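You operate a simulated robot arm through the tools that you are given. There is no shell and no other tool. Be economical: measure what you need, move in short steps, check, and stop when the job is done.

The job below is to be done with a simulated two-armed robot. You get a single attempt, and the scene is never put back.

## Task
Clamp the blue wire in terminal 1 of the junction box.
Fine: turn the latch to OPEN to lift the lid; shut the terminal's lever on the wire, then shut the lid and turn the latch to SHUT.
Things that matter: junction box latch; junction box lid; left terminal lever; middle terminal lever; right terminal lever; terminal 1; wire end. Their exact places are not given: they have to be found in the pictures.

It is judged by the outcome, as a careful person would: the job done as asked, and still so three seconds after it is handed in. It fails if anything else is knocked over, pushed out of place, dropped, spilled or broken. Lids that push on must go on centred and level and be pressed home; caps that screw on are set level and turned clockwise until they are tight.

## Robot
Two 7-joint arms with fingered hands on one trunk, on a base that drives. Base frame: it is fixed to the floor where the robot stands at the start and does not move with it; the origin is under the middle of the robot, x ahead of it, y to its left, z up; the surface under the hand at the start is at about z = 912. Lengths are in mm, angles in degrees, forces in N, time in s.
The left shoulder is at the start at [21, 208, 1348], the right one opposite. Places, roughly: junction box latch [600, -100, 1000]; junction box lid [600, -200, 1000]; left terminal lever [500, -100, 1000]; middle terminal lever [500, -200, 1000]; right terminal lever [500, -300, 1000]; terminal 1 [600, -100, 900]. Payload 5 kg a hand.
The tool frame of a hand sits at the grasp point between the pads (the TCP): z along the fingers, y along the line on which they close. The tips reach 48 mm beyond it. The gripper opens to 160 mm. The gripper's body begins 56 mm behind the TCP. The gripper is a hand of 4 fingers: y runs from the thumb to the fingers, the wrist lies at [-26, -142, -252] in the tool frame, and closing takes about 1.5 s.
Orientation is that of the tool frame in the base frame, as a unit quaternion [x, y, z, w]. With the fingers straight down and the wrist toward the robot, the tool's x, y and z point along [0, 1, 0], [1, 0, 0] and [0, 0, -1] of the base frame.

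## Interface
- The arms move only by the tool arm_command. It takes "left_motion", "right_motion" or both (then of equal length, played together; a hand with none holds still); each is a list of rows, each a list of 7 numbers: the turn, a rotation vector about the tool's x, y, z in degrees, then the shift along the tool's x, y, z in mm, then the closure, from 0 (fully open) to 1 (shut). In form: [[wx, wy, wz, x, y, z, gripper], ...]. A call has 1 to 8 rows; each row shifts and turns the commanded pose from where the row before left it, along the tool's axes as they then stand. Rows are played at 5 a second. More than 50 mm and 8.6 degrees between two rows, or a gripper value outside its range, and nothing of the call is played. Where a pose cannot be reached the arm comes as near as it can. A force on the tool above 90 N (or 10 N above the force at the start of the call, whichever is more), or a blocked arm, ends the call early, and 0.2 s more pass. Each finger travels about 108 mm/s and halts on what it meets, pressing with about 24 N; the grip force reading is that of the motor and also rises with nothing between the fingers. The clock runs only during rows and for 0.2 s after the last one: add rows that do not move to give the fingers time. It gives the time, the measured TCP pose, the force on the tool (base axes), the opening and the grip force at its end, in the units of the frame above (readings bear some noise), with the torque about the TCP (base axes, N m) and any sound that the robot's microphone picked up.
- Cameras (640 x 400 px; columns grow to the right, rows downward): "scene" is now at [97, -25.2, 1544.9]; the picture's right is [-0.26, -0.97, 0.00], its down [-0.47, 0.13, -0.88] and it looks along [0.85, -0.23, -0.48] (base axes); focal length 284 px, centre (320, 200). "left" rides on the left gripper at [-87, -133, -189] in its tool frame; the picture's right is [-0.83, -0.26, 0.49], its down [0.51, -0.71, 0.49] and it looks along [0.22, 0.66, 0.72] (tool axes); focal length 238 px, centre (320, 200). "right" rides on the right gripper at [87, -133, -189] in its tool frame; the picture's right is [-0.83, 0.26, -0.49], its down [-0.51, -0.71, 0.49] and it looks along [-0.22, 0.66, 0.72] (tool axes); focal length 238 px, centre (320, 200).
- camera(camera): a new picture of that camera. The clock stands still meanwhile.
- raise_lower(by): slides the trunk up (or, below 0, down) by that many mm; the arms and the scene camera ride with it, the base frame stays. It gives what a move gives, with no picture.
- base_move(legs): drives the robot by 1 to 6 legs, each [ahead, left, turn to the left] in mm, mm and degrees, along the robot's own axes; the way and the turn of a leg run together, so that a leg with both is an arc; at most 1500 mm and 180 degrees a leg. The arms and the cameras ride along, it lands a little off, and it stops where it bumps. It gives what a move gives.
- grasp_type(shape, hand): the hand has 4 fingers and takes this shape, open, in about a second: jaw (thumb against the fingers, like two jaws); tri (thumb and two fingers); tip (a fingertip pinch); poke (one finger out to press); point (the index stretched); flat (the hand flat); cup (the hand cupped); fist (a fist). The gripper value then closes the fingers along that shape, each until it touches; the sizes above hold for jaw. It gives what a move gives, with no picture.
- head_to(pan, tilt): turns the head with the scene camera to pan (to the left, within 86 degrees either way) and tilt (down, from -29 to 69), counted from straight ahead of the robot. It gives what a move gives.
- probe_pixels(camera, pixels): for up to 12 pixels [column, row] of the newest picture of that camera ("zoom" is the newest enlarged one), the place [x, y, z] in the base frame of the surface seen there, good to about 2 mm. The clock stands still meanwhile.
- enlarge(camera, box): a new picture of the part [left, top, right, bottom] of that camera's present view, enlarged. The clock stands still meanwhile.
- hand_in(): hands the job in; it is judged then, once.

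Work in short steps. Measure before you move; look again where a grasp or a placing could have gone wrong, and mend it. You have 80 turns and 62 pictures in all, those below and enlarged ones among them. Open the grippers and draw the arms clear of the work before you hand the job in, unless the task says otherwise; then end with one line.

The tools are called after "Emit:" as name(argument=value, ...) on one line, values as JSON. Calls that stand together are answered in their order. arm_command: Moves the arms, as the interface text tells. Its arguments: {"type":"object","properties":{"left_motion":{"type":"array","items":{"type":"array","items":{"type":"number"}}},"right_motion":{"type":"array","items":{"type":"array","items":{"type":"number"}}}},"required":[]} The other tools are called the same way: raise_lower (by) slides the trunk up or down; grasp_type (shape, hand) gives the hand a shape; base_move (legs) drives the base; head_to (pan, tilt) turns the head that bears the scene camera; camera (camera) takes a picture; probe_pixels (camera, pixels) gives the place of the surface under pixels of a picture; enlarge (camera, box) takes an enlarged picture of a part of a camera's view; hand_in () hands the job in.

At the start:

```text
t: 0.0
left_position: [811.4, 45.5, 1323.6]
left_tool_rot: [0.707, 0.707, 0.0, 0.0]
left_contact_force: [0.7, 0.1, 0.0]
left_torque: [-0.04, -0.01, 0.0]
left_gripper_width: 159.7
left_finger_force: 0.0
left_shape: jaw
right_position: [603.8, -488.7, 1335.8]
right_tool_rot: [0.707, 0.707, -0.001, 0.0]
right_contact_force: [0.7, 0.6, 0.6]
right_torque: [-0.05, 0.02, -0.02]
right_gripper_width: 159.4
right_finger_force: 0.0
right_shape: jaw
trunk travel left (down, up): [-350.0, 340.0]
robot x, y, heading: [-1.2, -4.1, 0.3]
head pan, tilt: [-15.0, 28.8]
```

scene: 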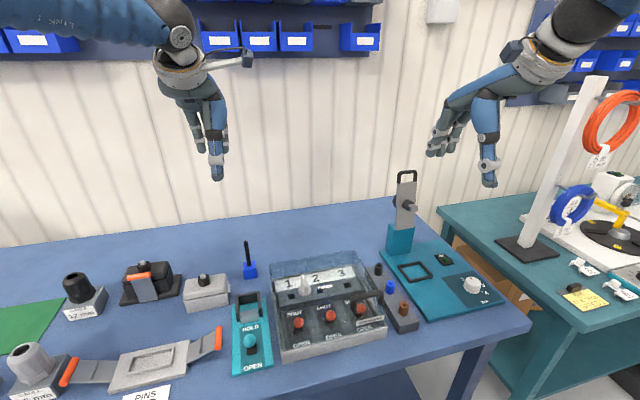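
right: 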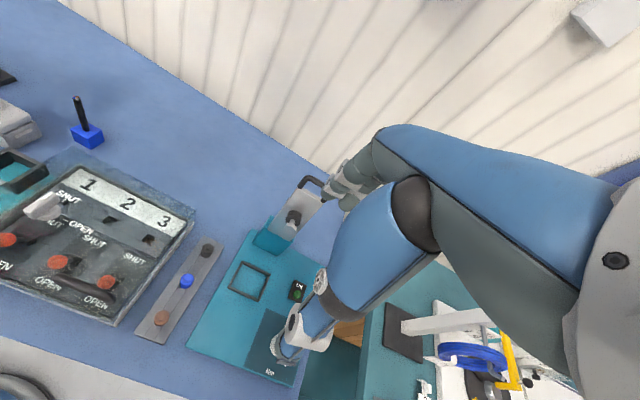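
left: 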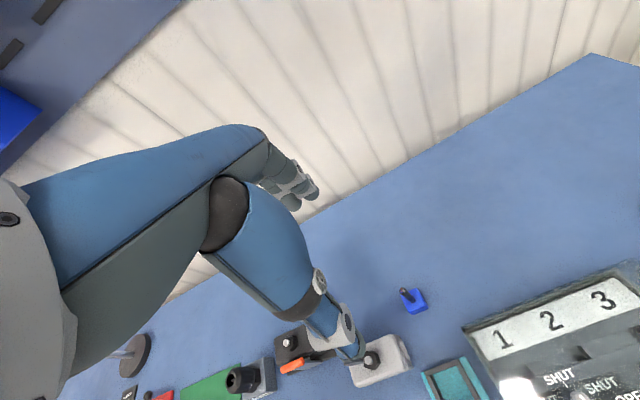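

The scene shows the junction box around (325,300) with terminals 1-3. I enlarge it to see the latch, lid, levers and wire.

Emit:
enlarge(camera="scene", box=[220, 220, 430, 380])

Emit:
enlarge(camera="right", box=[0, 130, 240, 350])

```text
2.50 times, centred on (325, 300) of scene
```

zoom: 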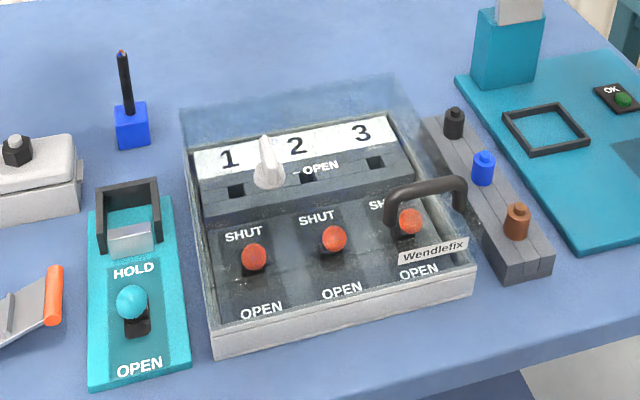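

```text
1.82 times, centred on (120, 240) of right
```

zoom: 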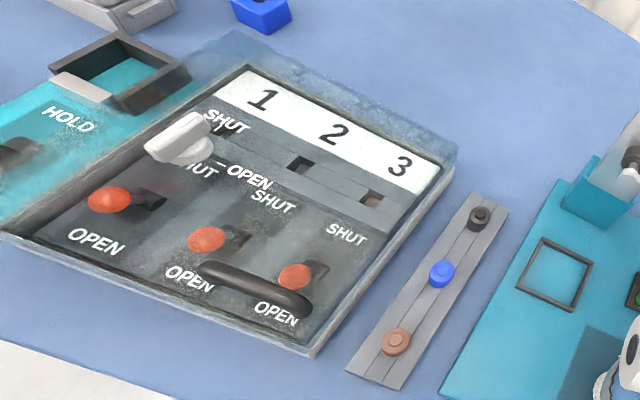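

I need finer views: the strip with black/blue/brown plugs, and the blue block with black rod.

Emit:
enlarge(camera="scene", box=[360, 250, 430, 340])

Emit:
enlarge(camera="scene", box=[230, 230, 280, 285])

Emit:
head_to(pan=-15, tilt=45)

Emit:
camera(camera="scene")

```text
4.44 times, centred on (395, 295) of scene
```

zoom: 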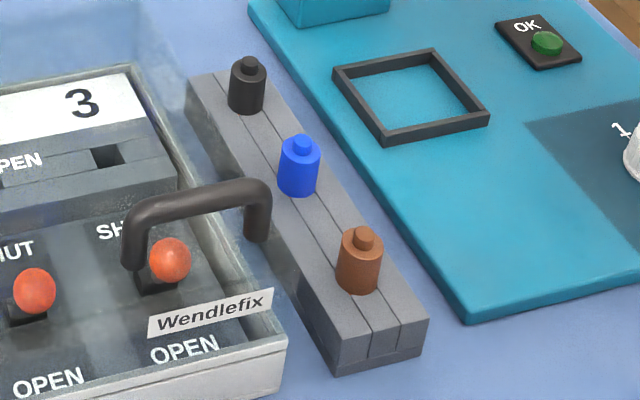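

```text
7.27 times, centred on (255, 258) of scene
```

zoom: 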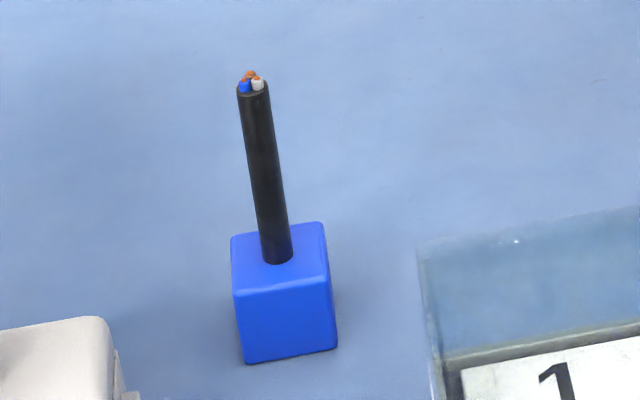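

```text
t: 0.8
left_position: [811.3, 44.5, 1322.8]
left_tool_rot: [0.707, 0.708, 0.0, 0.0]
left_contact_force: [0.1, -0.2, 0.1]
left_torque: [0.0, 0.03, 0.01]
left_gripper_width: 159.7
left_finger_force: 0.1
left_shape: jaw
right_position: [603.0, -488.8, 1335.6]
right_tool_rot: [0.707, 0.707, 0.0, 0.001]
right_contact_force: [-0.4, 0.3, -0.6]
right_torque: [-0.03, 0.02, -0.02]
right_gripper_width: 159.6
right_finger_force: 0.2
right_shape: jaw
trunk travel left (down, up): [-350.0, 340.0]
robot x, y, heading: [-0.9, -0.8, -0.1]
head pan, tilt: [-15.0, 45.0]
```

```text
54 pictures are left
```

scene: 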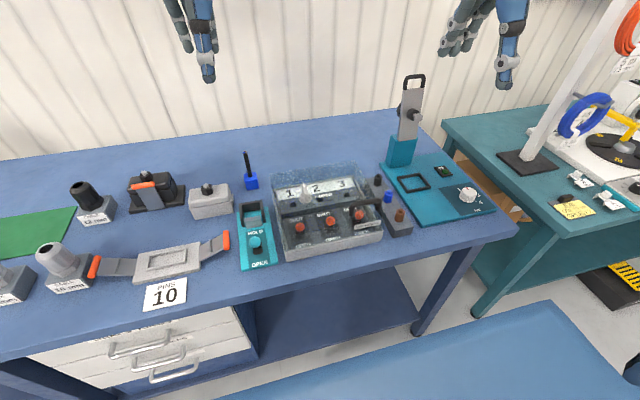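

Blue wire stands in the rack at (388,196), right of the box. I zoom on the box from the new view and measure.

Emit:
enlarge(camera="scene", box=[262, 155, 422, 265])

Emit:
probe_pixels(camera="scene", pixels=[[388, 193], [388, 200], [399, 212], [376, 180], [275, 172], [363, 165], [285, 260], [384, 238], [306, 190], [300, 228], [330, 220], [359, 214]])

```text
3.64 times, centred on (342, 210) of scene
```

zoom: 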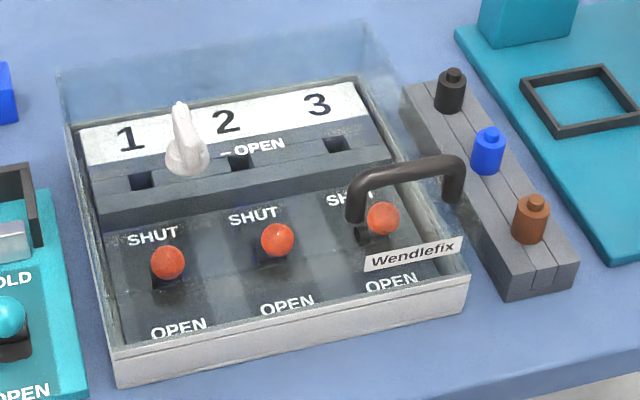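

```text
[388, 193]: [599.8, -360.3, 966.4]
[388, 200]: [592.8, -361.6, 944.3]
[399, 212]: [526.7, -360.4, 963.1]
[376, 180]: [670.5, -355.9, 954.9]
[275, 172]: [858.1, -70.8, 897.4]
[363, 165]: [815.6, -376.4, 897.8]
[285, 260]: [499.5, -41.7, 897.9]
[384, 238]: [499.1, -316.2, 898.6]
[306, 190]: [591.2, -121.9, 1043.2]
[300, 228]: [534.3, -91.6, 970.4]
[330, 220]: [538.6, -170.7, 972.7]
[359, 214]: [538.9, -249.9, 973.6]
```

Probing box details through the zoom image: holes, labels, latch, handle, lid edges, lever bases.

Emit:
probe_pixels(camera="zoom", pixels=[[140, 183], [140, 173], [142, 198], [110, 182], [130, 140], [165, 285], [150, 236], [180, 330], [180, 105], [187, 160], [355, 215], [455, 195]])

Emit:
probe_pixels(camera="zoom", pixels=[[408, 160], [488, 133], [488, 165], [500, 185], [470, 135], [515, 185], [240, 162], [335, 145], [120, 350], [450, 285], [75, 125], [375, 85]])

```text
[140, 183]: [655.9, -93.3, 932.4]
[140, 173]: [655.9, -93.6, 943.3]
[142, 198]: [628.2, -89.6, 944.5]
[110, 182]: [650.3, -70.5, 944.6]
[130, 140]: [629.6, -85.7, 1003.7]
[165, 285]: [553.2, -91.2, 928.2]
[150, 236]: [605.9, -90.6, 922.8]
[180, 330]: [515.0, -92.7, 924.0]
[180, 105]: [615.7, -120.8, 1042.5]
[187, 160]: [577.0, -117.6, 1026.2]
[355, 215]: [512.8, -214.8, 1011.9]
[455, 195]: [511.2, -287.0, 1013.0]
```

```text
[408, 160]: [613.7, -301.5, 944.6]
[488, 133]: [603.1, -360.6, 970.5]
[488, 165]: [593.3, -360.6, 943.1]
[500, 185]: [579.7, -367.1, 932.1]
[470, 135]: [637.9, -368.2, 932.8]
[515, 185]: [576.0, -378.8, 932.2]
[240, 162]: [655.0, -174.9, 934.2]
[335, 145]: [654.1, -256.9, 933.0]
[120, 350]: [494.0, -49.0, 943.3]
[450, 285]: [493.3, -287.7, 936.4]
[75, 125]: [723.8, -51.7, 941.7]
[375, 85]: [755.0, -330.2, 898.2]
```

The holes open upward (z≈944) and the latch knob is at about (590,-119,1035). I bring the right hand over the box at height for a closer look.

Emit:
arm_command(right_motion=[[0, 0, 0, 42, -7, 20, 0], [0, 0, 0, 42, -7, 20, 0], [0, 0, 0, 42, -7, 20, 0], [0, 0, 0, 42, -7, 20, 0], [0, 0, 0, 42, -7, 20, 0], [0, 0, 0, 42, -7, 20, 0], [0, 0, 0, 42, -7, 20, 0], [0, 0, 0, 0, 0, 0, 0]])

Emit:
camera(camera="right")

```text
t: 2.6
left_position: [809.2, 43.8, 1324.0]
left_tool_rot: [0.707, 0.707, 0.0, 0.001]
left_contact_force: [-0.5, -0.8, 0.0]
left_torque: [0.13, -0.08, 0.05]
left_gripper_width: 159.7
left_finger_force: 0.1
left_shape: jaw
right_position: [553.3, -191.9, 1199.1]
right_tool_rot: [0.707, 0.707, 0.001, -0.001]
right_contact_force: [-0.4, -1.0, -1.5]
right_torque: [0.08, -0.05, -0.01]
right_gripper_width: 159.6
right_finger_force: 0.0
right_shape: jaw
trunk travel left (down, up): [-350.0, 340.0]
robot x, y, heading: [0.7, -0.9, -0.1]
head pan, tilt: [-15.0, 45.0]
```

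```text
52 pictures are left
```

right: 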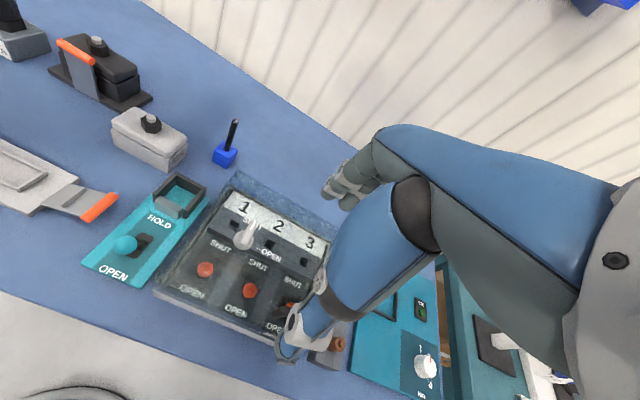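

The box is visible at left of the hand; enlarge it.

Emit:
enlarge(camera="right", box=[170, 170, 340, 340])

Emit:
probe_pixels(camera="zoom", pixels=[[175, 85], [165, 130], [275, 138], [250, 110], [175, 240], [187, 265], [130, 175], [380, 155], [190, 100], [270, 195], [120, 245], [310, 275]])

```text
2.35 times, centred on (255, 255) of right
```

zoom: 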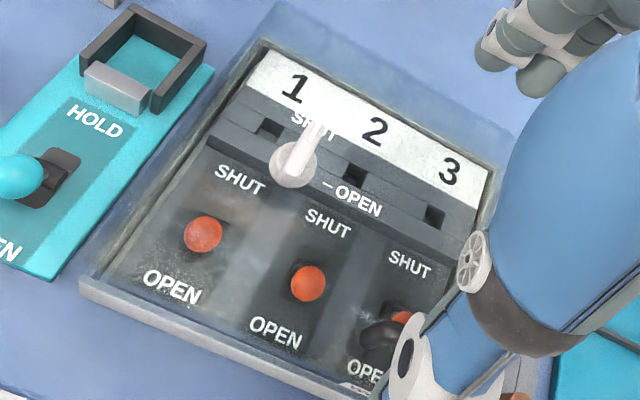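

```text
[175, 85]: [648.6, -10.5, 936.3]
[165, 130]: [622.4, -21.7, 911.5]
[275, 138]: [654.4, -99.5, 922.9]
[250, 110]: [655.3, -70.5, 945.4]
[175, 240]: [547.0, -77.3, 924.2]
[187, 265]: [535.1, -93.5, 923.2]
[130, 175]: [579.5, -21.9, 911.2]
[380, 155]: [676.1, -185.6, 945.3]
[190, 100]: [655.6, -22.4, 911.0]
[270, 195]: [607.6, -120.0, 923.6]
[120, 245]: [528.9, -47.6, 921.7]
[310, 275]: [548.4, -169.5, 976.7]
```

Zoom strongly on knob and lever to locate the axis, bar, and heights.

Emit:
enlarge(camera="scene", box=[290, 170, 330, 205])

Emit:
probe_pixels(camera="zoom", pixels=[[250, 110], [252, 150], [255, 190], [258, 230], [262, 265], [262, 290], [215, 255], [305, 250], [235, 190], [275, 190], [480, 215], [110, 60]])

Emit:
enlarge(camera="scene", box=[345, 190, 395, 240])

Emit:
probe_pixels(camera="zoom", pixels=[[110, 160], [130, 90], [200, 70], [280, 60], [315, 85], [310, 160], [185, 170], [150, 225], [330, 300], [130, 250], [290, 262], [200, 110]])

```text
11.43 times, centred on (310, 188) of scene
```

zoom: 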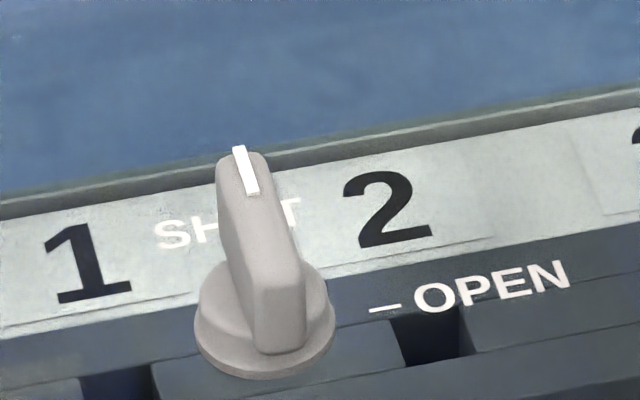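

```text
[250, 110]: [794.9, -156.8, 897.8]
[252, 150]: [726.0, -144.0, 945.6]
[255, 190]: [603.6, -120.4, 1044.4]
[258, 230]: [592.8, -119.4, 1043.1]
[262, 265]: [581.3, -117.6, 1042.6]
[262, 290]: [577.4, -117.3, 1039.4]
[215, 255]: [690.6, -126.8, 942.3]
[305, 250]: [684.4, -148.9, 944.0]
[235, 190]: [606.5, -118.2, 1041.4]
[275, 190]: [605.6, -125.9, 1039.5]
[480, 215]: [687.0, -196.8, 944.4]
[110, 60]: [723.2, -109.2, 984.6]
```

```text
8.00 times, centred on (370, 215) of scene
```

zoom: 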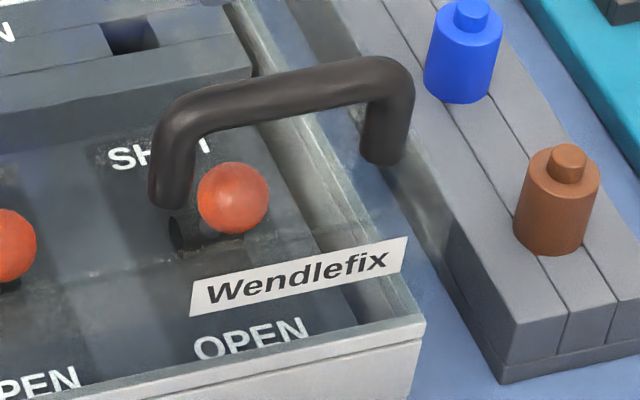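

```text
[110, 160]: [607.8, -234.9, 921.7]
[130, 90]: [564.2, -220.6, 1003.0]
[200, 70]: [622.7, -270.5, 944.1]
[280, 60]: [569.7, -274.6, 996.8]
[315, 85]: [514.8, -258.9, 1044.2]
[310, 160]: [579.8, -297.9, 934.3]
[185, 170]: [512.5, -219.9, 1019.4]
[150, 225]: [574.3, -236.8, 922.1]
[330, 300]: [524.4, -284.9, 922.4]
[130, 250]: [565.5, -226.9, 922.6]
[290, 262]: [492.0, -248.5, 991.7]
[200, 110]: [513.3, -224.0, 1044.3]
```

Knob bar: x 577–610, y≈-120, z 1003–1043, pointing back at SHUT; OPEN is 90° clockwise. I turn the right hand 90° so it can grip across the bar and then twist back to the default attitude.

Emit:
arm_command(right_motion=[[0, 0, -8.5, 0, 0, 0, 0.1], [0, 0, -8.5, 0, 0, 0, 0.2], [0, 0, -8.5, 0, 0, 0, 0.3], [0, 0, -8.5, 0, 0, 0, 0.4], [0, 0, -8.5, 0, 0, 0, 0.5], [0, 0, -8.5, 0, 0, 0, 0.5], [0, 0, -8.5, 0, 0, 0, 0.5], [0, 0, -8.5, 0, 0, 0, 0.5]])

Emit:
arm_command(right_motion=[[0, 0, -8, 0, 0, 0, 0.5], [0, 0, -8, 0, 0, 0, 0.5], [0, 0, -6, 0, 0, 0, 0.5], [0, 0, 0, -10, 18, 22, 0.5], [0, 0, 0, -10, 18, 22, 0.5], [0, 0, 0, -10, 18, 22, 0.5], [0, 0, 0, -10, 18, 22, 0.5], [0, 0, 0, 0, 0, 0, 0.5]])

Emit:
camera(camera="scene")

Emit:
camera(camera="right")

```text
t: 4.4
left_position: [812.0, 44.4, 1321.8]
left_tool_rot: [0.707, 0.707, -0.001, 0.0]
left_contact_force: [-0.1, 0.4, 0.6]
left_torque: [0.05, 0.02, 0.0]
left_gripper_width: 159.5
left_finger_force: 0.1
left_shape: jaw
right_position: [554.7, -194.1, 1196.7]
right_tool_rot: [0.191, 0.982, 0.0, 0.001]
right_contact_force: [0.4, 0.1, 0.8]
right_torque: [0.06, 0.06, -0.02]
right_gripper_width: 80.5
right_finger_force: 0.0
right_shape: jaw
trunk travel left (down, up): [-350.0, 340.0]
robot x, y, heading: [0.2, 5.8, -0.1]
head pan, tilt: [-15.0, 45.0]
```

```text
t: 6.2
left_position: [809.9, 44.6, 1324.0]
left_tool_rot: [0.707, 0.707, 0.001, 0.0]
left_contact_force: [-0.9, 0.3, 1.0]
left_torque: [0.05, -0.05, 0.02]
left_gripper_width: 159.6
left_finger_force: 0.1
left_shape: jaw
right_position: [593.4, -121.3, 1106.6]
right_tool_rot: [0.0, 1.0, 0.0, 0.001]
right_contact_force: [-0.6, 0.3, 0.7]
right_torque: [0.02, -0.05, -0.03]
right_gripper_width: 80.4
right_finger_force: 0.0
right_shape: jaw
trunk travel left (down, up): [-350.0, 340.0]
robot x, y, heading: [3.0, 3.6, -0.0]
head pan, tilt: [-15.0, 45.0]
```

```text
48 pictures are left
```

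scene: 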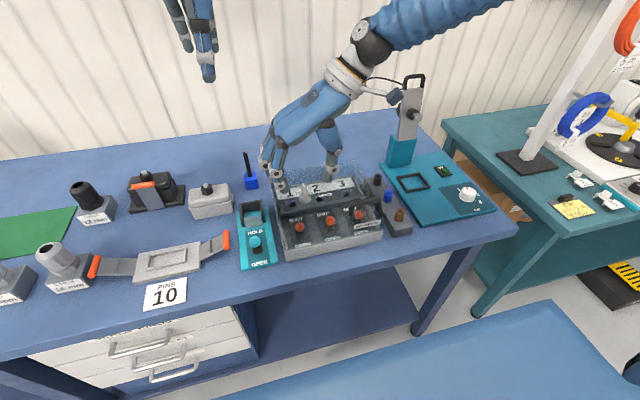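

```text
47 pictures are left
```

right: 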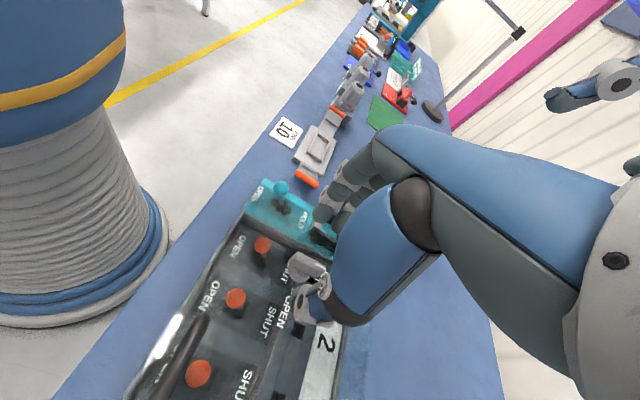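

Gripper straddles the knob (TCP 593,-121,1107, opening 80). I descend 45 mm to z≈1062 (tips at ~1014, lid top 1003), and check.

Emit:
arm_command(right_motion=[[0, 0, 0, 0, 0, 15, 0.5], [0, 0, 0, 0, 0, 15, 0.5], [0, 0, 0, 0, 0, 14, 0.5], [0, 0, 0, 0, 0, 0, 0.5]])

Emit:
enlarge(camera="scene", box=[250, 110, 400, 210])

```text
t: 7.2
left_position: [811.3, 46.3, 1322.1]
left_tool_rot: [0.707, 0.707, 0.001, 0.0]
left_contact_force: [0.0, 0.1, -0.3]
left_torque: [0.03, 0.0, -0.02]
left_gripper_width: 159.7
left_finger_force: 0.0
left_shape: jaw
right_position: [592.3, -120.6, 1065.4]
right_tool_rot: [0.0, 1.0, 0.0, 0.0]
right_contact_force: [0.8, 0.0, 0.1]
right_torque: [-0.02, -0.01, 0.01]
right_gripper_width: 80.3
right_finger_force: 0.0
right_shape: jaw
trunk travel left (down, up): [-350.0, 340.0]
robot x, y, heading: [-1.3, 1.2, -0.1]
head pan, tilt: [-15.0, 45.0]
```

```text
4.00 times, centred on (325, 160) of scene
```

zoom: 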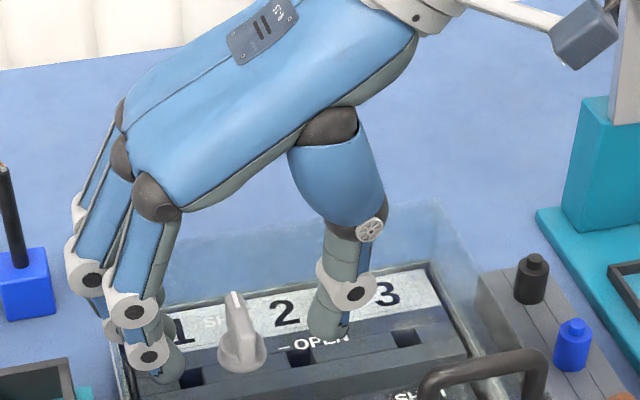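

Fingers straddle the knob; I close on it and wait.

Emit:
arm_command(right_motion=[[0, 0, 0, 0, 0, 0, 0.7], [0, 0, 0, 0, 0, 0, 0.85], [0, 0, 0, 0, 0, 0, 1], [0, 0, 0, 0, 0, 0, 1], [0, 0, 0, 0, 0, 0, 1], [0, 0, 0, 0, 0, 0, 1], [0, 0, 0, 0, 0, 0, 1]])

Emit:
enlarge(camera="scene", box=[250, 110, 400, 210])

```text
t: 8.8
left_position: [811.0, 46.5, 1322.6]
left_tool_rot: [0.707, 0.707, 0.0, 0.0]
left_contact_force: [0.6, 0.2, -0.6]
left_torque: [-0.03, 0.0, 0.02]
left_gripper_width: 159.6
left_finger_force: 0.0
left_shape: jaw
right_position: [592.3, -121.0, 1065.8]
right_tool_rot: [0.001, 1.0, 0.0, 0.0]
right_contact_force: [0.2, 1.3, 0.8]
right_torque: [0.25, -0.05, -0.02]
right_gripper_width: 7.3
right_finger_force: 24.4
right_shape: jaw
trunk travel left (down, up): [-350.0, 340.0]
robot x, y, heading: [-3.9, -1.8, -0.1]
head pan, tilt: [-15.0, 45.0]
```

```text
4.00 times, centred on (325, 160) of scene
```

zoom: 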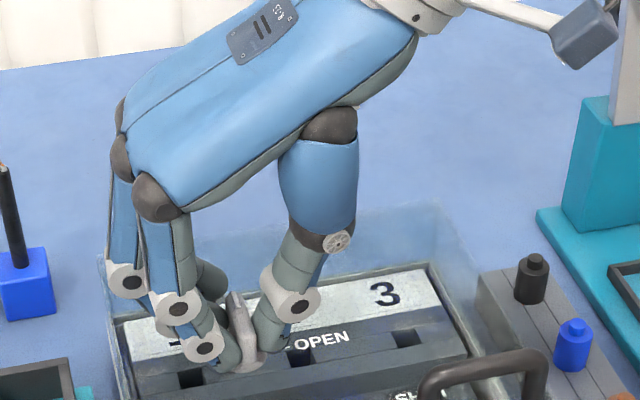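

The knob bar is held (width 7, 24 N). I twist clockwise 90° in steps.

Emit:
arm_command(right_motion=[[0, 0, 8, 0, 0, 0, 1], [0, 0, 8, 0, 0, 0, 1], [0, 0, 8, 0, 0, 0, 1], [0, 0, 8, 0, 0, 0, 1], [0, 0, 8, 0, 0, 0, 1], [0, 0, 8, 0, 0, 0, 1]])

Emit:
arm_command(right_motion=[[0, 0, 8, 0, 0, 0, 1], [0, 0, 8, 0, 0, 0, 1], [0, 0, 8, 0, 0, 0, 1], [0, 0, 8, 0, 0, 0, 1], [0, 0, 8, 0, 0, 0, 1], [0, 0, 2, 0, 0, 0, 1], [0, 0, 0, 0, 0, 0, 1]])

Emit:
enlarge(camera="scene", box=[250, 110, 400, 210])

```text
t: 10.2
left_position: [809.6, 50.5, 1323.9]
left_tool_rot: [0.707, 0.707, -0.001, 0.0]
left_contact_force: [0.5, 1.4, -0.7]
left_torque: [-0.1, -0.02, 0.02]
left_gripper_width: 159.8
left_finger_force: 0.0
left_shape: jaw
right_position: [593.5, -118.1, 1065.3]
right_tool_rot: [0.407, 0.913, 0.0, 0.001]
right_contact_force: [-2.5, 20.3, 1.3]
right_torque: [0.86, -0.08, 0.12]
right_gripper_width: 7.1
right_finger_force: 23.8
right_shape: jaw
trunk travel left (down, up): [-350.0, 340.0]
robot x, y, heading: [-2.0, 2.7, -0.1]
head pan, tilt: [-15.0, 45.0]
```

```text
t: 11.8
left_position: [811.0, 47.9, 1322.2]
left_tool_rot: [0.707, 0.707, -0.001, 0.001]
left_contact_force: [0.4, 0.1, -0.2]
left_torque: [-0.02, 0.03, -0.01]
left_gripper_width: 159.6
left_finger_force: 0.0
left_shape: jaw
right_position: [595.4, -119.6, 1065.3]
right_tool_rot: [0.707, 0.707, 0.0, 0.0]
right_contact_force: [7.0, 25.8, -5.1]
right_torque: [0.77, -0.37, 0.35]
right_gripper_width: 7.4
right_finger_force: 24.1
right_shape: jaw
trunk travel left (down, up): [-350.0, 340.0]
robot x, y, heading: [-2.9, 1.0, 0.2]
head pan, tilt: [-15.0, 45.0]
```

```text
4.00 times, centred on (325, 160) of scene
```

zoom: 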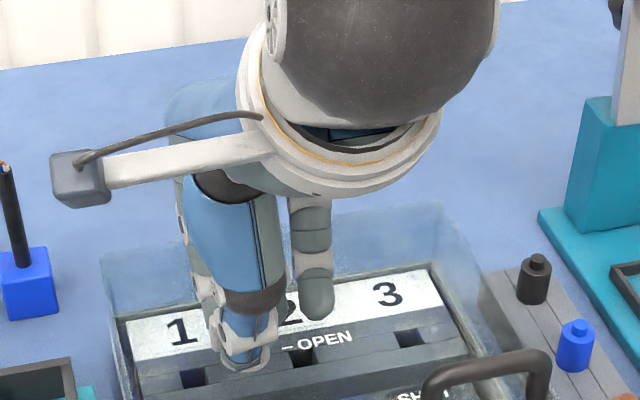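

Torque stayed modest. I open the fingers and lift off to see the knob.

Emit:
arm_command(right_motion=[[0, 0, 0, 0, 0, 0, 0.7], [0, 0, 0, 0, 0, 0, 0.5], [0, 0, 0, 0, 0, 0, 0.5], [0, 0, 0, 0, 0, 0, 0.5], [0, 0, 0, 0, 0, -30, 0.5], [0, 0, 0, 0, 0, -40, 0.5], [0, 0, 0, 0, 0, -40, 0.5], [0, 0, 0, 0, 0, -20, 0.5]])

Emit:
enlarge(camera="scene", box=[260, 150, 400, 250])

```text
t: 13.6
left_position: [810.0, 46.7, 1323.0]
left_tool_rot: [0.707, 0.707, 0.0, 0.0]
left_contact_force: [-0.3, -0.2, 0.2]
left_torque: [-0.04, 0.0, 0.03]
left_gripper_width: 159.6
left_finger_force: 0.0
left_shape: jaw
right_position: [594.1, -120.9, 1194.1]
right_tool_rot: [0.707, 0.707, 0.0, 0.001]
right_contact_force: [0.2, 0.0, -0.1]
right_torque: [-0.02, -0.02, -0.01]
right_gripper_width: 79.5
right_finger_force: 0.1
right_shape: jaw
trunk travel left (down, up): [-350.0, 340.0]
robot x, y, heading: [-0.6, 0.1, 0.1]
head pan, tilt: [-15.0, 45.0]
```

```text
4.00 times, centred on (330, 200) of scene
```

zoom: 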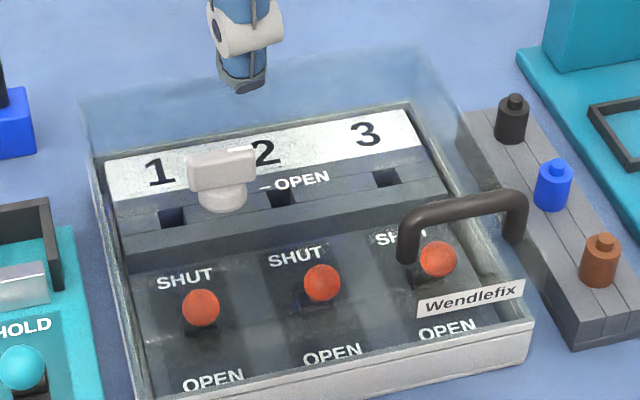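

Latch points to OPEN. Next: the handle (bar along y at x≈513, y -218…-288, top z≈1045); I move above it.

Emit:
arm_command(right_motion=[[0, 0, 0, -33, -20, 16, 0.5], [0, 0, 0, -33, -20, 16, 0.5], [0, 0, 0, -33, -20, 16, 0.5], [0, 0, 0, -33, -21, 16, 0.5], [0, 0, 0, 0, 0, 0, 0.5]])

Emit:
camera(camera="scene")

Emit:
camera(camera="right")

```text
t: 14.8
left_position: [811.6, 48.5, 1323.2]
left_tool_rot: [0.706, 0.708, -0.001, 0.001]
left_contact_force: [0.2, 1.0, 0.3]
left_torque: [-0.13, 0.04, 0.01]
left_gripper_width: 159.6
left_finger_force: 0.0
left_shape: jaw
right_position: [514.5, -254.5, 1132.7]
right_tool_rot: [0.707, 0.707, 0.0, 0.0]
right_contact_force: [-0.2, 1.0, 0.0]
right_torque: [-0.08, -0.01, 0.0]
right_gripper_width: 79.8
right_finger_force: 0.0
right_shape: jaw
trunk travel left (down, up): [-350.0, 340.0]
robot x, y, heading: [0.8, -1.9, 0.3]
head pan, tilt: [-15.0, 45.0]
```

```text
42 pictures are left
```

scene: 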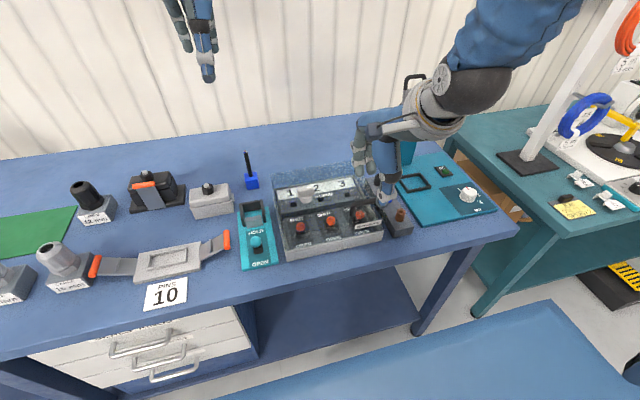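

```text
41 pictures are left
```

right: 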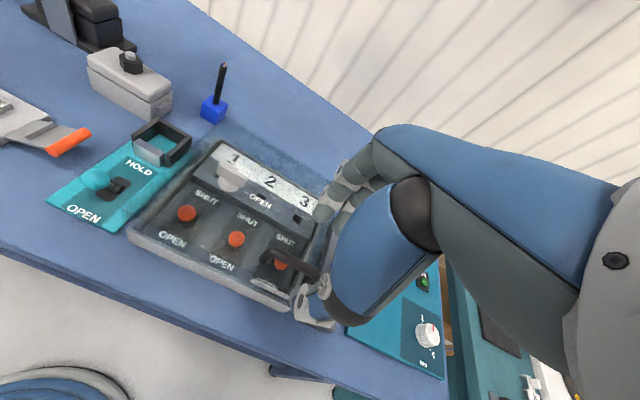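

Hand is above the handle; I descend 74 mm (tips to ~1010) and close.

Emit:
arm_command(right_motion=[[0, 0, 0, 0, 0, 25, 0.5], [0, 0, 0, 0, 0, 25, 0.5], [0, 0, 0, 0, 0, 24, 0.5], [0, 0, 0, 0, 0, 0, 0.7], [0, 0, 0, 0, 0, 0, 0.9], [0, 0, 0, 0, 0, 0, 1], [0, 0, 0, 0, 0, 0, 1], [0, 0, 0, 0, 0, 0, 1]])

Emit:
enlarge(camera="right", box=[140, 130, 380, 350])

```text
t: 16.6
left_position: [810.6, 45.8, 1322.6]
left_tool_rot: [0.707, 0.707, 0.001, -0.001]
left_contact_force: [0.3, 0.7, 0.6]
left_torque: [0.0, 0.0, 0.01]
left_gripper_width: 159.5
left_finger_force: 0.0
left_shape: jaw
right_position: [515.6, -255.7, 1057.8]
right_tool_rot: [0.707, 0.707, 0.0, -0.001]
right_contact_force: [-2.2, 0.8, -3.0]
right_torque: [0.05, 0.01, -0.01]
right_gripper_width: 0.2
right_finger_force: 24.2
right_shape: jaw
trunk travel left (down, up): [-350.0, 340.0]
robot x, y, heading: [1.7, -2.2, -0.2]
head pan, tilt: [-15.0, 45.0]
```

```text
1.82 times, centred on (260, 240) of right
```

zoom: 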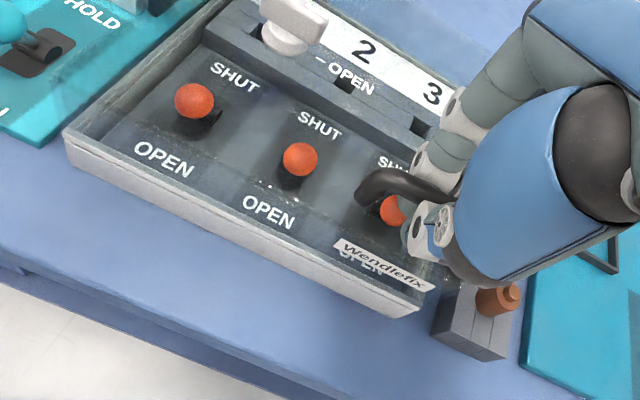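

The fingers seem to cage the bar. I try the first 16° of the opening arc about a hinge at roughly x=724, z=945.

Emit:
arm_command(right_motion=[[0, 0, 0, 0, 15, -28, 1], [0, 0, 0, 0, 19, -26, 1], [0, 0, 0, 0, 0, 0, 1]])

Emit:
enlarge(camera="scene", box=[240, 90, 440, 270])

```text
t: 17.4
left_position: [808.6, 44.4, 1323.9]
left_tool_rot: [0.707, 0.707, 0.001, 0.0]
left_contact_force: [-0.5, 0.2, -0.9]
left_torque: [0.01, 0.0, -0.01]
left_gripper_width: 159.4
left_finger_force: 0.0
left_shape: jaw
right_position: [546.8, -255.0, 1109.7]
right_tool_rot: [0.708, 0.706, 0.0, 0.0]
right_contact_force: [-14.3, -6.2, 5.3]
right_torque: [0.33, 1.15, -0.14]
right_gripper_width: 0.0
right_finger_force: 24.2
right_shape: jaw
trunk travel left (down, up): [-350.0, 340.0]
robot x, y, heading: [-1.1, 0.0, -0.1]
head pan, tilt: [-15.0, 45.0]
```

```text
2.22 times, centred on (340, 180) of scene
```

zoom: 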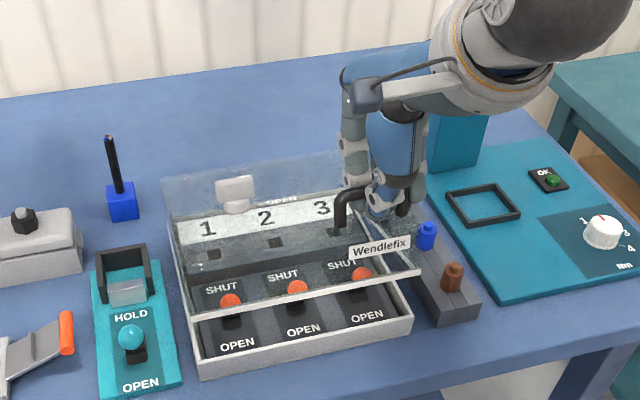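

The lid is lifting with modest force. I continue the arc, a little less forward.

Emit:
arm_command(right_motion=[[0, 0, 0, 0, 18, -26, 1], [0, 0, 0, 0, 22, -23, 1], [0, 0, 0, 0, 25, -19, 1], [0, 0, 0, 0, 0, 0, 1]])

Emit:
enlarge(camera="scene", box=[240, 50, 440, 250])

```text
t: 18.4
left_position: [817.4, 44.3, 1318.5]
left_tool_rot: [0.707, 0.708, -0.001, -0.002]
left_contact_force: [-0.4, 0.9, -0.2]
left_torque: [0.01, -0.03, 0.02]
left_gripper_width: 159.7
left_finger_force: 0.1
left_shape: jaw
right_position: [618.6, -255.8, 1172.2]
right_tool_rot: [0.706, 0.708, -0.003, -0.005]
right_contact_force: [25.3, -3.8, -64.7]
right_torque: [-0.06, 0.69, -0.12]
right_gripper_width: 0.0
right_finger_force: 24.2
right_shape: jaw
trunk travel left (down, up): [-350.0, 340.0]
robot x, y, heading: [-2.8, -3.0, 0.0]
head pan, tilt: [-15.0, 45.0]
```

```text
2.00 times, centred on (340, 150) of scene
```

zoom: 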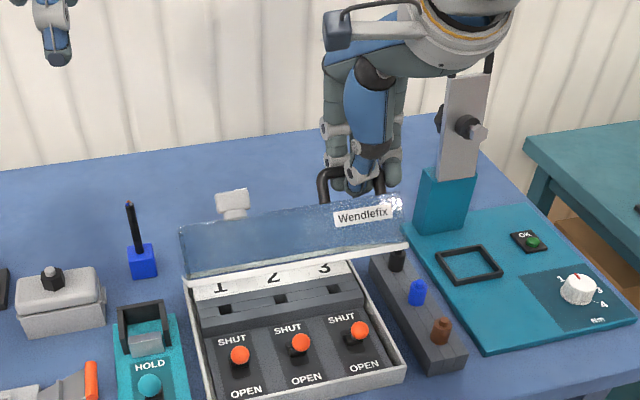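

Force (25,·,-65) points toward the hinge: I'm pulling outward. I probe the label and handle to refine the hinge.

Emit:
probe_pixels(camera="zoom", pixels=[[320, 190], [384, 190], [340, 218], [385, 210], [230, 195], [362, 214], [330, 172], [232, 212]])

```text
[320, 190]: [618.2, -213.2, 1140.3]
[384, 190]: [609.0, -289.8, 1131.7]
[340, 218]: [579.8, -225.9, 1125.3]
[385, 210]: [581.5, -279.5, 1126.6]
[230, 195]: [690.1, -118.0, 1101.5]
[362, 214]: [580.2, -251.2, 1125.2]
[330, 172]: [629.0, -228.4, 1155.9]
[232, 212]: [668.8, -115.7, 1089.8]
```

Hinge solved at about (724, 935), lid now at ~39°. I continue on the corrected arc to ~63°.

Emit:
arm_command(right_motion=[[0, 0, 0, 0, 18, 8, 1], [0, 0, 0, 0, 23, -8, 1], [0, 0, 0, 0, 32, -6, 1], [0, 0, 0, 0, 32, -3, 1], [0, 0, 0, 0, 0, 0, 1]])

Emit:
enlarge(camera="scene", box=[240, 50, 440, 250])

```text
t: 19.6
left_position: [810.8, 45.4, 1323.3]
left_tool_rot: [0.707, 0.707, 0.0, 0.001]
left_contact_force: [0.1, -0.3, 0.5]
left_torque: [0.01, -0.02, 0.0]
left_gripper_width: 159.4
left_finger_force: 0.1
left_shape: jaw
right_position: [717.0, -254.9, 1186.5]
right_tool_rot: [0.707, 0.707, 0.0, -0.001]
right_contact_force: [-0.7, -5.9, -6.2]
right_torque: [-0.11, 0.25, -0.16]
right_gripper_width: 0.0
right_finger_force: 24.1
right_shape: jaw
trunk travel left (down, up): [-350.0, 340.0]
robot x, y, heading: [2.1, 1.3, 0.0]
head pan, tilt: [-15.0, 45.0]
```

```text
2.00 times, centred on (340, 150) of scene
```

zoom: 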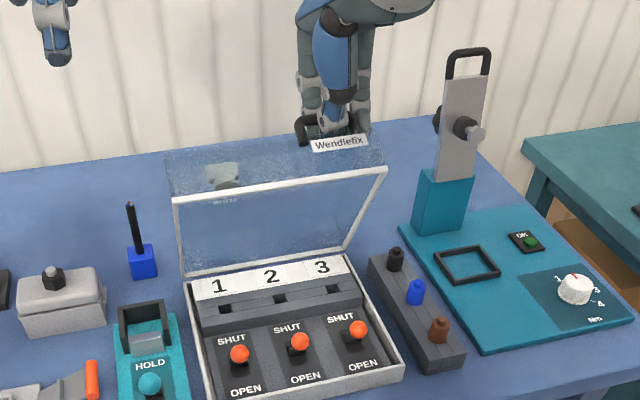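

Forces are small; lid at ~63°. I carry on to ~95°.

Emit:
arm_command(right_motion=[[0, 0, 0, 0, 32, 2, 1], [0, 0, 0, 0, 32, 6, 1], [0, 0, 0, 0, 31, 11, 1], [0, 0, 0, 0, 29, 15, 1], [0, 0, 0, 0, 0, 0, 1]])

Emit:
enlarge(camera="scene", box=[240, 50, 440, 250])

```text
t: 20.6
left_position: [810.4, 47.5, 1322.1]
left_tool_rot: [0.707, 0.707, 0.0, 0.0]
left_contact_force: [1.2, -0.1, -2.0]
left_torque: [0.07, 0.16, 0.0]
left_gripper_width: 160.0
left_finger_force: 0.0
left_shape: jaw
right_position: [846.5, -252.7, 1177.2]
right_tool_rot: [0.707, 0.707, 0.015, 0.011]
right_contact_force: [-4.0, 4.8, 36.2]
right_torque: [0.29, 5.87, -0.14]
right_gripper_width: 0.2
right_finger_force: 24.9
right_shape: jaw
trunk travel left (down, up): [-350.0, 340.0]
robot x, y, heading: [0.1, -2.1, 0.0]
head pan, tilt: [-15.0, 45.0]
stopped in row 5 (right hand): the force on the tool passed its limit at 101 N (the readings are from after the stop); the commanded pose is now the measured one
```

```text
2.00 times, centred on (340, 150) of scene
```

zoom: 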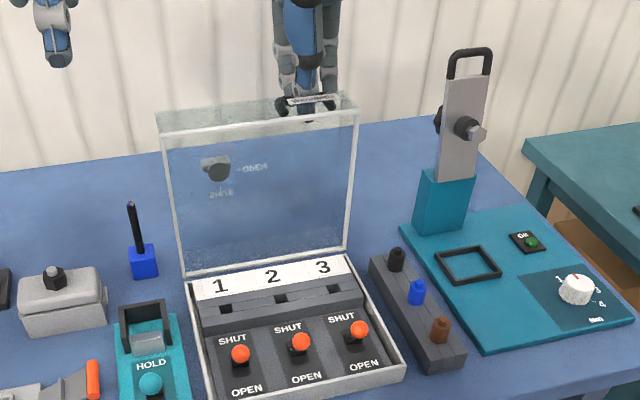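

The lid stands about vertical, probably at its stop. I ease the load off and measure its lean.

Emit:
arm_command(right_motion=[[0, 0, 0, 0, -3, -5, 1], [0, 0, 0, 0, 0, 0, 1]])

Emit:
enlarge(camera="scene", box=[280, 70, 380, 170])

Emit:
probe_pixels(camera="zoom", pixels=[[120, 170], [100, 190], [220, 118], [230, 122], [130, 208], [95, 215], [180, 185], [230, 145]])

```text
t: 21.2
left_position: [808.2, 48.1, 1323.8]
left_tool_rot: [0.707, 0.707, 0.0, 0.002]
left_contact_force: [-0.1, -0.1, -0.4]
left_torque: [-0.03, -0.06, 0.03]
left_gripper_width: 159.5
left_finger_force: 0.0
left_shape: jaw
right_position: [841.1, -253.6, 1179.1]
right_tool_rot: [0.707, 0.707, 0.012, 0.011]
right_contact_force: [-4.3, 5.0, 23.5]
right_torque: [0.19, 4.01, -0.18]
right_gripper_width: 0.0
right_finger_force: 24.1
right_shape: jaw
trunk travel left (down, up): [-350.0, 340.0]
robot x, y, heading: [-0.6, 1.2, 0.1]
head pan, tilt: [-15.0, 45.0]
```

```text
4.00 times, centred on (330, 120) of scene
```

zoom: 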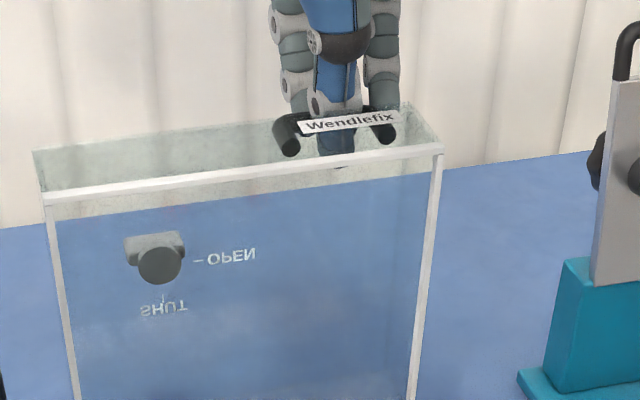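

```text
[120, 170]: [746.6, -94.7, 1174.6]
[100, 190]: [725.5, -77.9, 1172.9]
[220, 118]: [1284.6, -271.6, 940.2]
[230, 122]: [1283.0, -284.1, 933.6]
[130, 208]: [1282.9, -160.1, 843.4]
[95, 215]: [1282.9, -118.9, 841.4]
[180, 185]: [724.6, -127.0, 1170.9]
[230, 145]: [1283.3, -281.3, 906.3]
```

Rim is at x≈725, so θ≈88°, and the mass is already behind the hinge. I loosen the fingers slightly while still caging the bar, to see where the lid goes.

Emit:
arm_command(right_motion=[[0, 0, 0, 0, 0, 0, 0.9], [0, 0, 0, 0, 0, 0, 0.82], [0, 0, 0, 0, 0, 0, 0.75], [0, 0, 0, 0, 0, 0, 0.75], [0, 0, 0, 0, 0, 0, 0.75]])

Emit:
enlarge(camera="scene", box=[280, 70, 380, 170])

Emit:
camera(camera="left")

```text
t: 22.4
left_position: [808.4, 48.8, 1323.7]
left_tool_rot: [0.707, 0.707, -0.001, 0.001]
left_contact_force: [0.4, 0.1, 0.7]
left_torque: [-0.03, 0.02, 0.03]
left_gripper_width: 160.0
left_finger_force: 0.0
left_shape: jaw
right_position: [841.5, -253.9, 1182.6]
right_tool_rot: [0.707, 0.707, 0.015, 0.013]
right_contact_force: [5.4, 7.5, 45.8]
right_torque: [-0.11, 4.21, -0.66]
right_gripper_width: 32.8
right_finger_force: 0.1
right_shape: jaw
trunk travel left (down, up): [-350.0, 340.0]
robot x, y, heading: [-5.3, -2.7, 0.3]
head pan, tilt: [-15.0, 45.0]
```

```text
4.00 times, centred on (330, 120) of scene
```

zoom: 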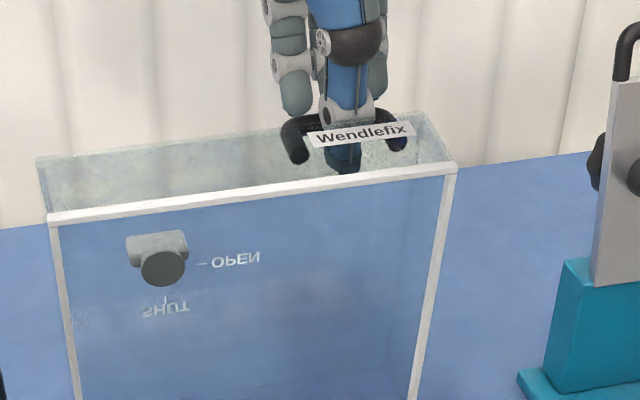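

```text
33 pictures are left
```

left: 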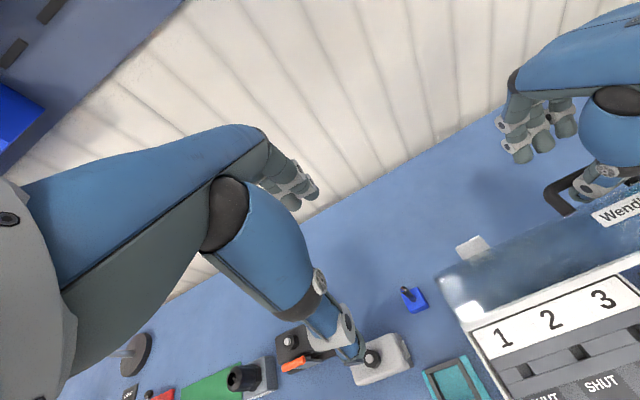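

The tool is pushed up (46 N), i.e. the thumb is resting on the lid edge. I draw the hand up 40 mm in small steps.

Emit:
arm_command(right_motion=[[0, 0, 0, 0, 0, -10, 0.72], [0, 0, 0, 0, 0, -10, 0.72], [0, 0, 0, 0, 0, -10, 0.72], [0, 0, 0, 0, 0, -10, 0.72], [0, 0, 0, 0, 0, 0, 0.72]])

Emit:
enlarge(camera="scene", box=[280, 50, 380, 170])

```text
t: 23.6
left_position: [812.3, 47.6, 1321.8]
left_tool_rot: [0.707, 0.707, -0.001, -0.002]
left_contact_force: [0.5, -0.3, -0.3]
left_torque: [0.0, 0.06, -0.02]
left_gripper_width: 159.8
left_finger_force: 0.1
left_shape: jaw
right_position: [842.5, -256.6, 1217.2]
right_tool_rot: [0.707, 0.707, 0.012, 0.01]
right_contact_force: [3.9, -1.3, 4.3]
right_torque: [-0.03, 0.1, 0.03]
right_gripper_width: 44.2
right_finger_force: 0.1
right_shape: jaw
trunk travel left (down, up): [-350.0, 340.0]
robot x, y, heading: [2.7, 3.6, 0.2]
head pan, tilt: [-15.0, 45.0]
```

```text
3.33 times, centred on (330, 110) of scene
```

zoom: 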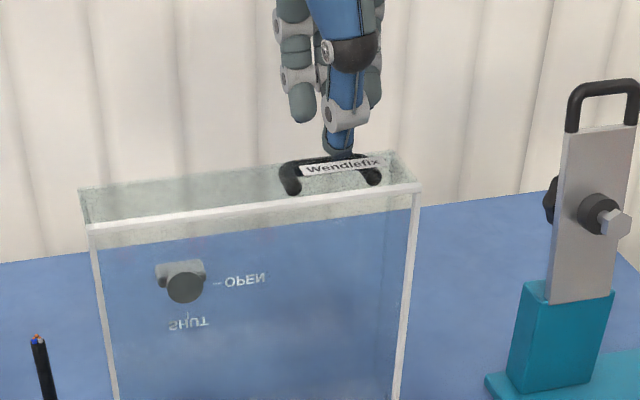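

The lid stays open on its own. I lift clear and go back toward the rack at height.

Emit:
arm_command(right_motion=[[0, 0, 0, 0, 0, -45, 0.5], [0, 0, 0, 0, 0, -20, 0.5], [0, 0, 0, -17, -41, 0, 0.5], [0, 0, 0, -17, -41, 0, 0.5], [0, 0, 0, -18, -41, 0, 0.5], [0, 0, 0, -18, -41, 0, 0.5], [0, 0, 0, -18, -40, 0, 0.5], [0, 0, 0, -18, -40, 0, 0.5]])

Emit:
arm_command(right_motion=[[0, 0, -7.5, 0, 0, 15, 0.5], [0, 0, -7.5, 0, 0, 15, 0.5], [0, 0, -7.5, 0, 0, 15, 0.5], [0, 0, -7.5, 0, 0, 15, 0.5], [0, 0, -7.5, 0, 0, 15, 0.5], [0, 0, -7.5, 0, 0, 15, 0.5], [0, 0, -7.5, 0, 0, 15, 0.5], [0, 0, -7.5, 0, 0, 15, 0.5]])

Emit:
camera(camera="scene")

Emit:
probe_pixels(camera="scene", pixels=[[388, 191], [388, 196], [388, 199], [376, 178], [399, 211], [290, 190], [303, 187]])

```text
t: 25.4
left_position: [809.6, 48.7, 1324.9]
left_tool_rot: [0.707, 0.708, 0.0, 0.001]
left_contact_force: [0.0, 0.7, 0.8]
left_torque: [-0.17, -0.02, -0.05]
left_gripper_width: 159.8
left_finger_force: 0.0
left_shape: jaw
right_position: [600.4, -352.0, 1271.8]
right_tool_rot: [0.706, 0.708, 0.0, 0.004]
right_contact_force: [1.3, 1.8, 2.5]
right_torque: [-0.11, 0.14, 0.0]
right_gripper_width: 79.9
right_finger_force: 0.1
right_shape: jaw
right hand out of reach, approached as far as the arm can: row 8
trunk travel left (down, up): [-350.0, 340.0]
robot x, y, heading: [1.1, 1.3, 0.1]
head pan, tilt: [-15.0, 45.0]
```

```text
t: 27.2
left_position: [811.5, 46.4, 1321.9]
left_tool_rot: [0.707, 0.708, 0.001, -0.001]
left_contact_force: [0.5, -1.1, 0.2]
left_torque: [0.06, 0.02, -0.01]
left_gripper_width: 159.8
left_finger_force: 0.1
left_shape: jaw
right_position: [597.9, -361.7, 1152.8]
right_tool_rot: [0.258, 0.966, 0.006, 0.014]
right_contact_force: [0.4, -0.5, -0.1]
right_torque: [0.02, 0.03, 0.02]
right_gripper_width: 79.8
right_finger_force: 0.0
right_shape: jaw
trunk travel left (down, up): [-350.0, 340.0]
robot x, y, heading: [0.4, 2.1, 0.1]
head pan, tilt: [-15.0, 45.0]
```

```text
31 pictures are left
```

scene: 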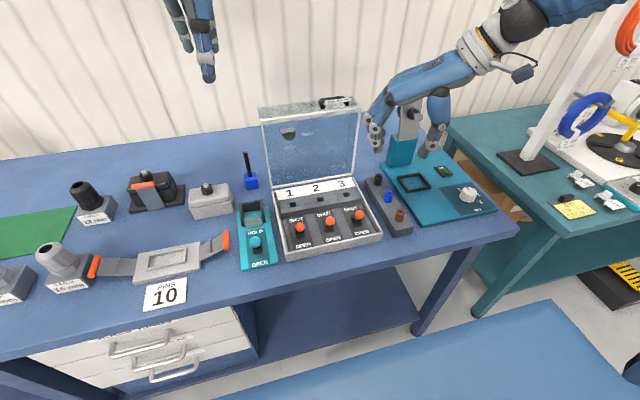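

```text
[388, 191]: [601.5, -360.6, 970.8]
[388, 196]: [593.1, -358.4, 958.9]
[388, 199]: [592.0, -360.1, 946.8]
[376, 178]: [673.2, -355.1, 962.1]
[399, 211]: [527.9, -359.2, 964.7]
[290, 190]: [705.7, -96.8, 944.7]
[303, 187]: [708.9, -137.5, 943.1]
```

Lid is open at ~90° and steady. Look at the wire from the right camera, now nearby.

Emit:
camera(camera="right")

Emit:
enlarge(camera="scene", box=[365, 170, 415, 240])

Emit:
probe_pixels(camera="zoom", pixels=[[290, 117], [292, 125], [292, 135], [264, 150], [315, 155], [290, 172], [290, 180], [272, 165], [312, 170], [290, 150]])

```text
30 pictures are left
```

right: 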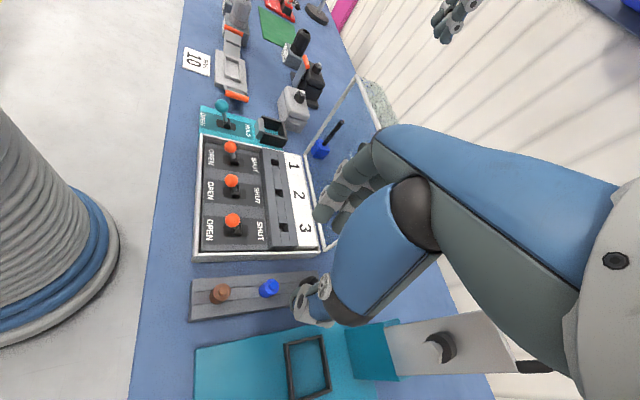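

```text
5.71 times, centred on (390, 205) of scene
```

zoom: 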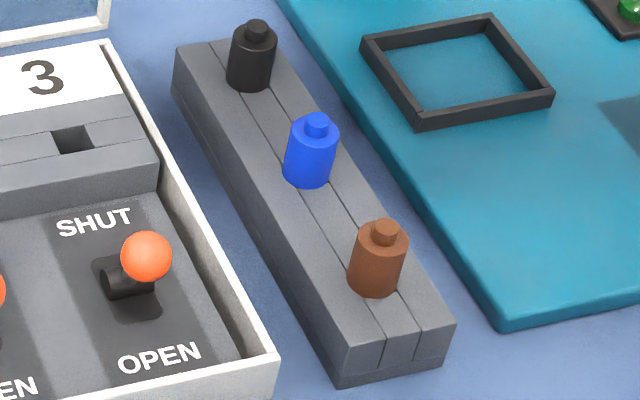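

```text
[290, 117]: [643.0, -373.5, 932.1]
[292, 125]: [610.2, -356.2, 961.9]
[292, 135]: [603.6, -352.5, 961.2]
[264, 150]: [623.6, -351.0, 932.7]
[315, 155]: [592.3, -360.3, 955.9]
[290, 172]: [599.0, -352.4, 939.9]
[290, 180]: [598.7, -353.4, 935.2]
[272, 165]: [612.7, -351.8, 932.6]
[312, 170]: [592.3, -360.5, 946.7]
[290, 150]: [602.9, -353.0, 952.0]
```

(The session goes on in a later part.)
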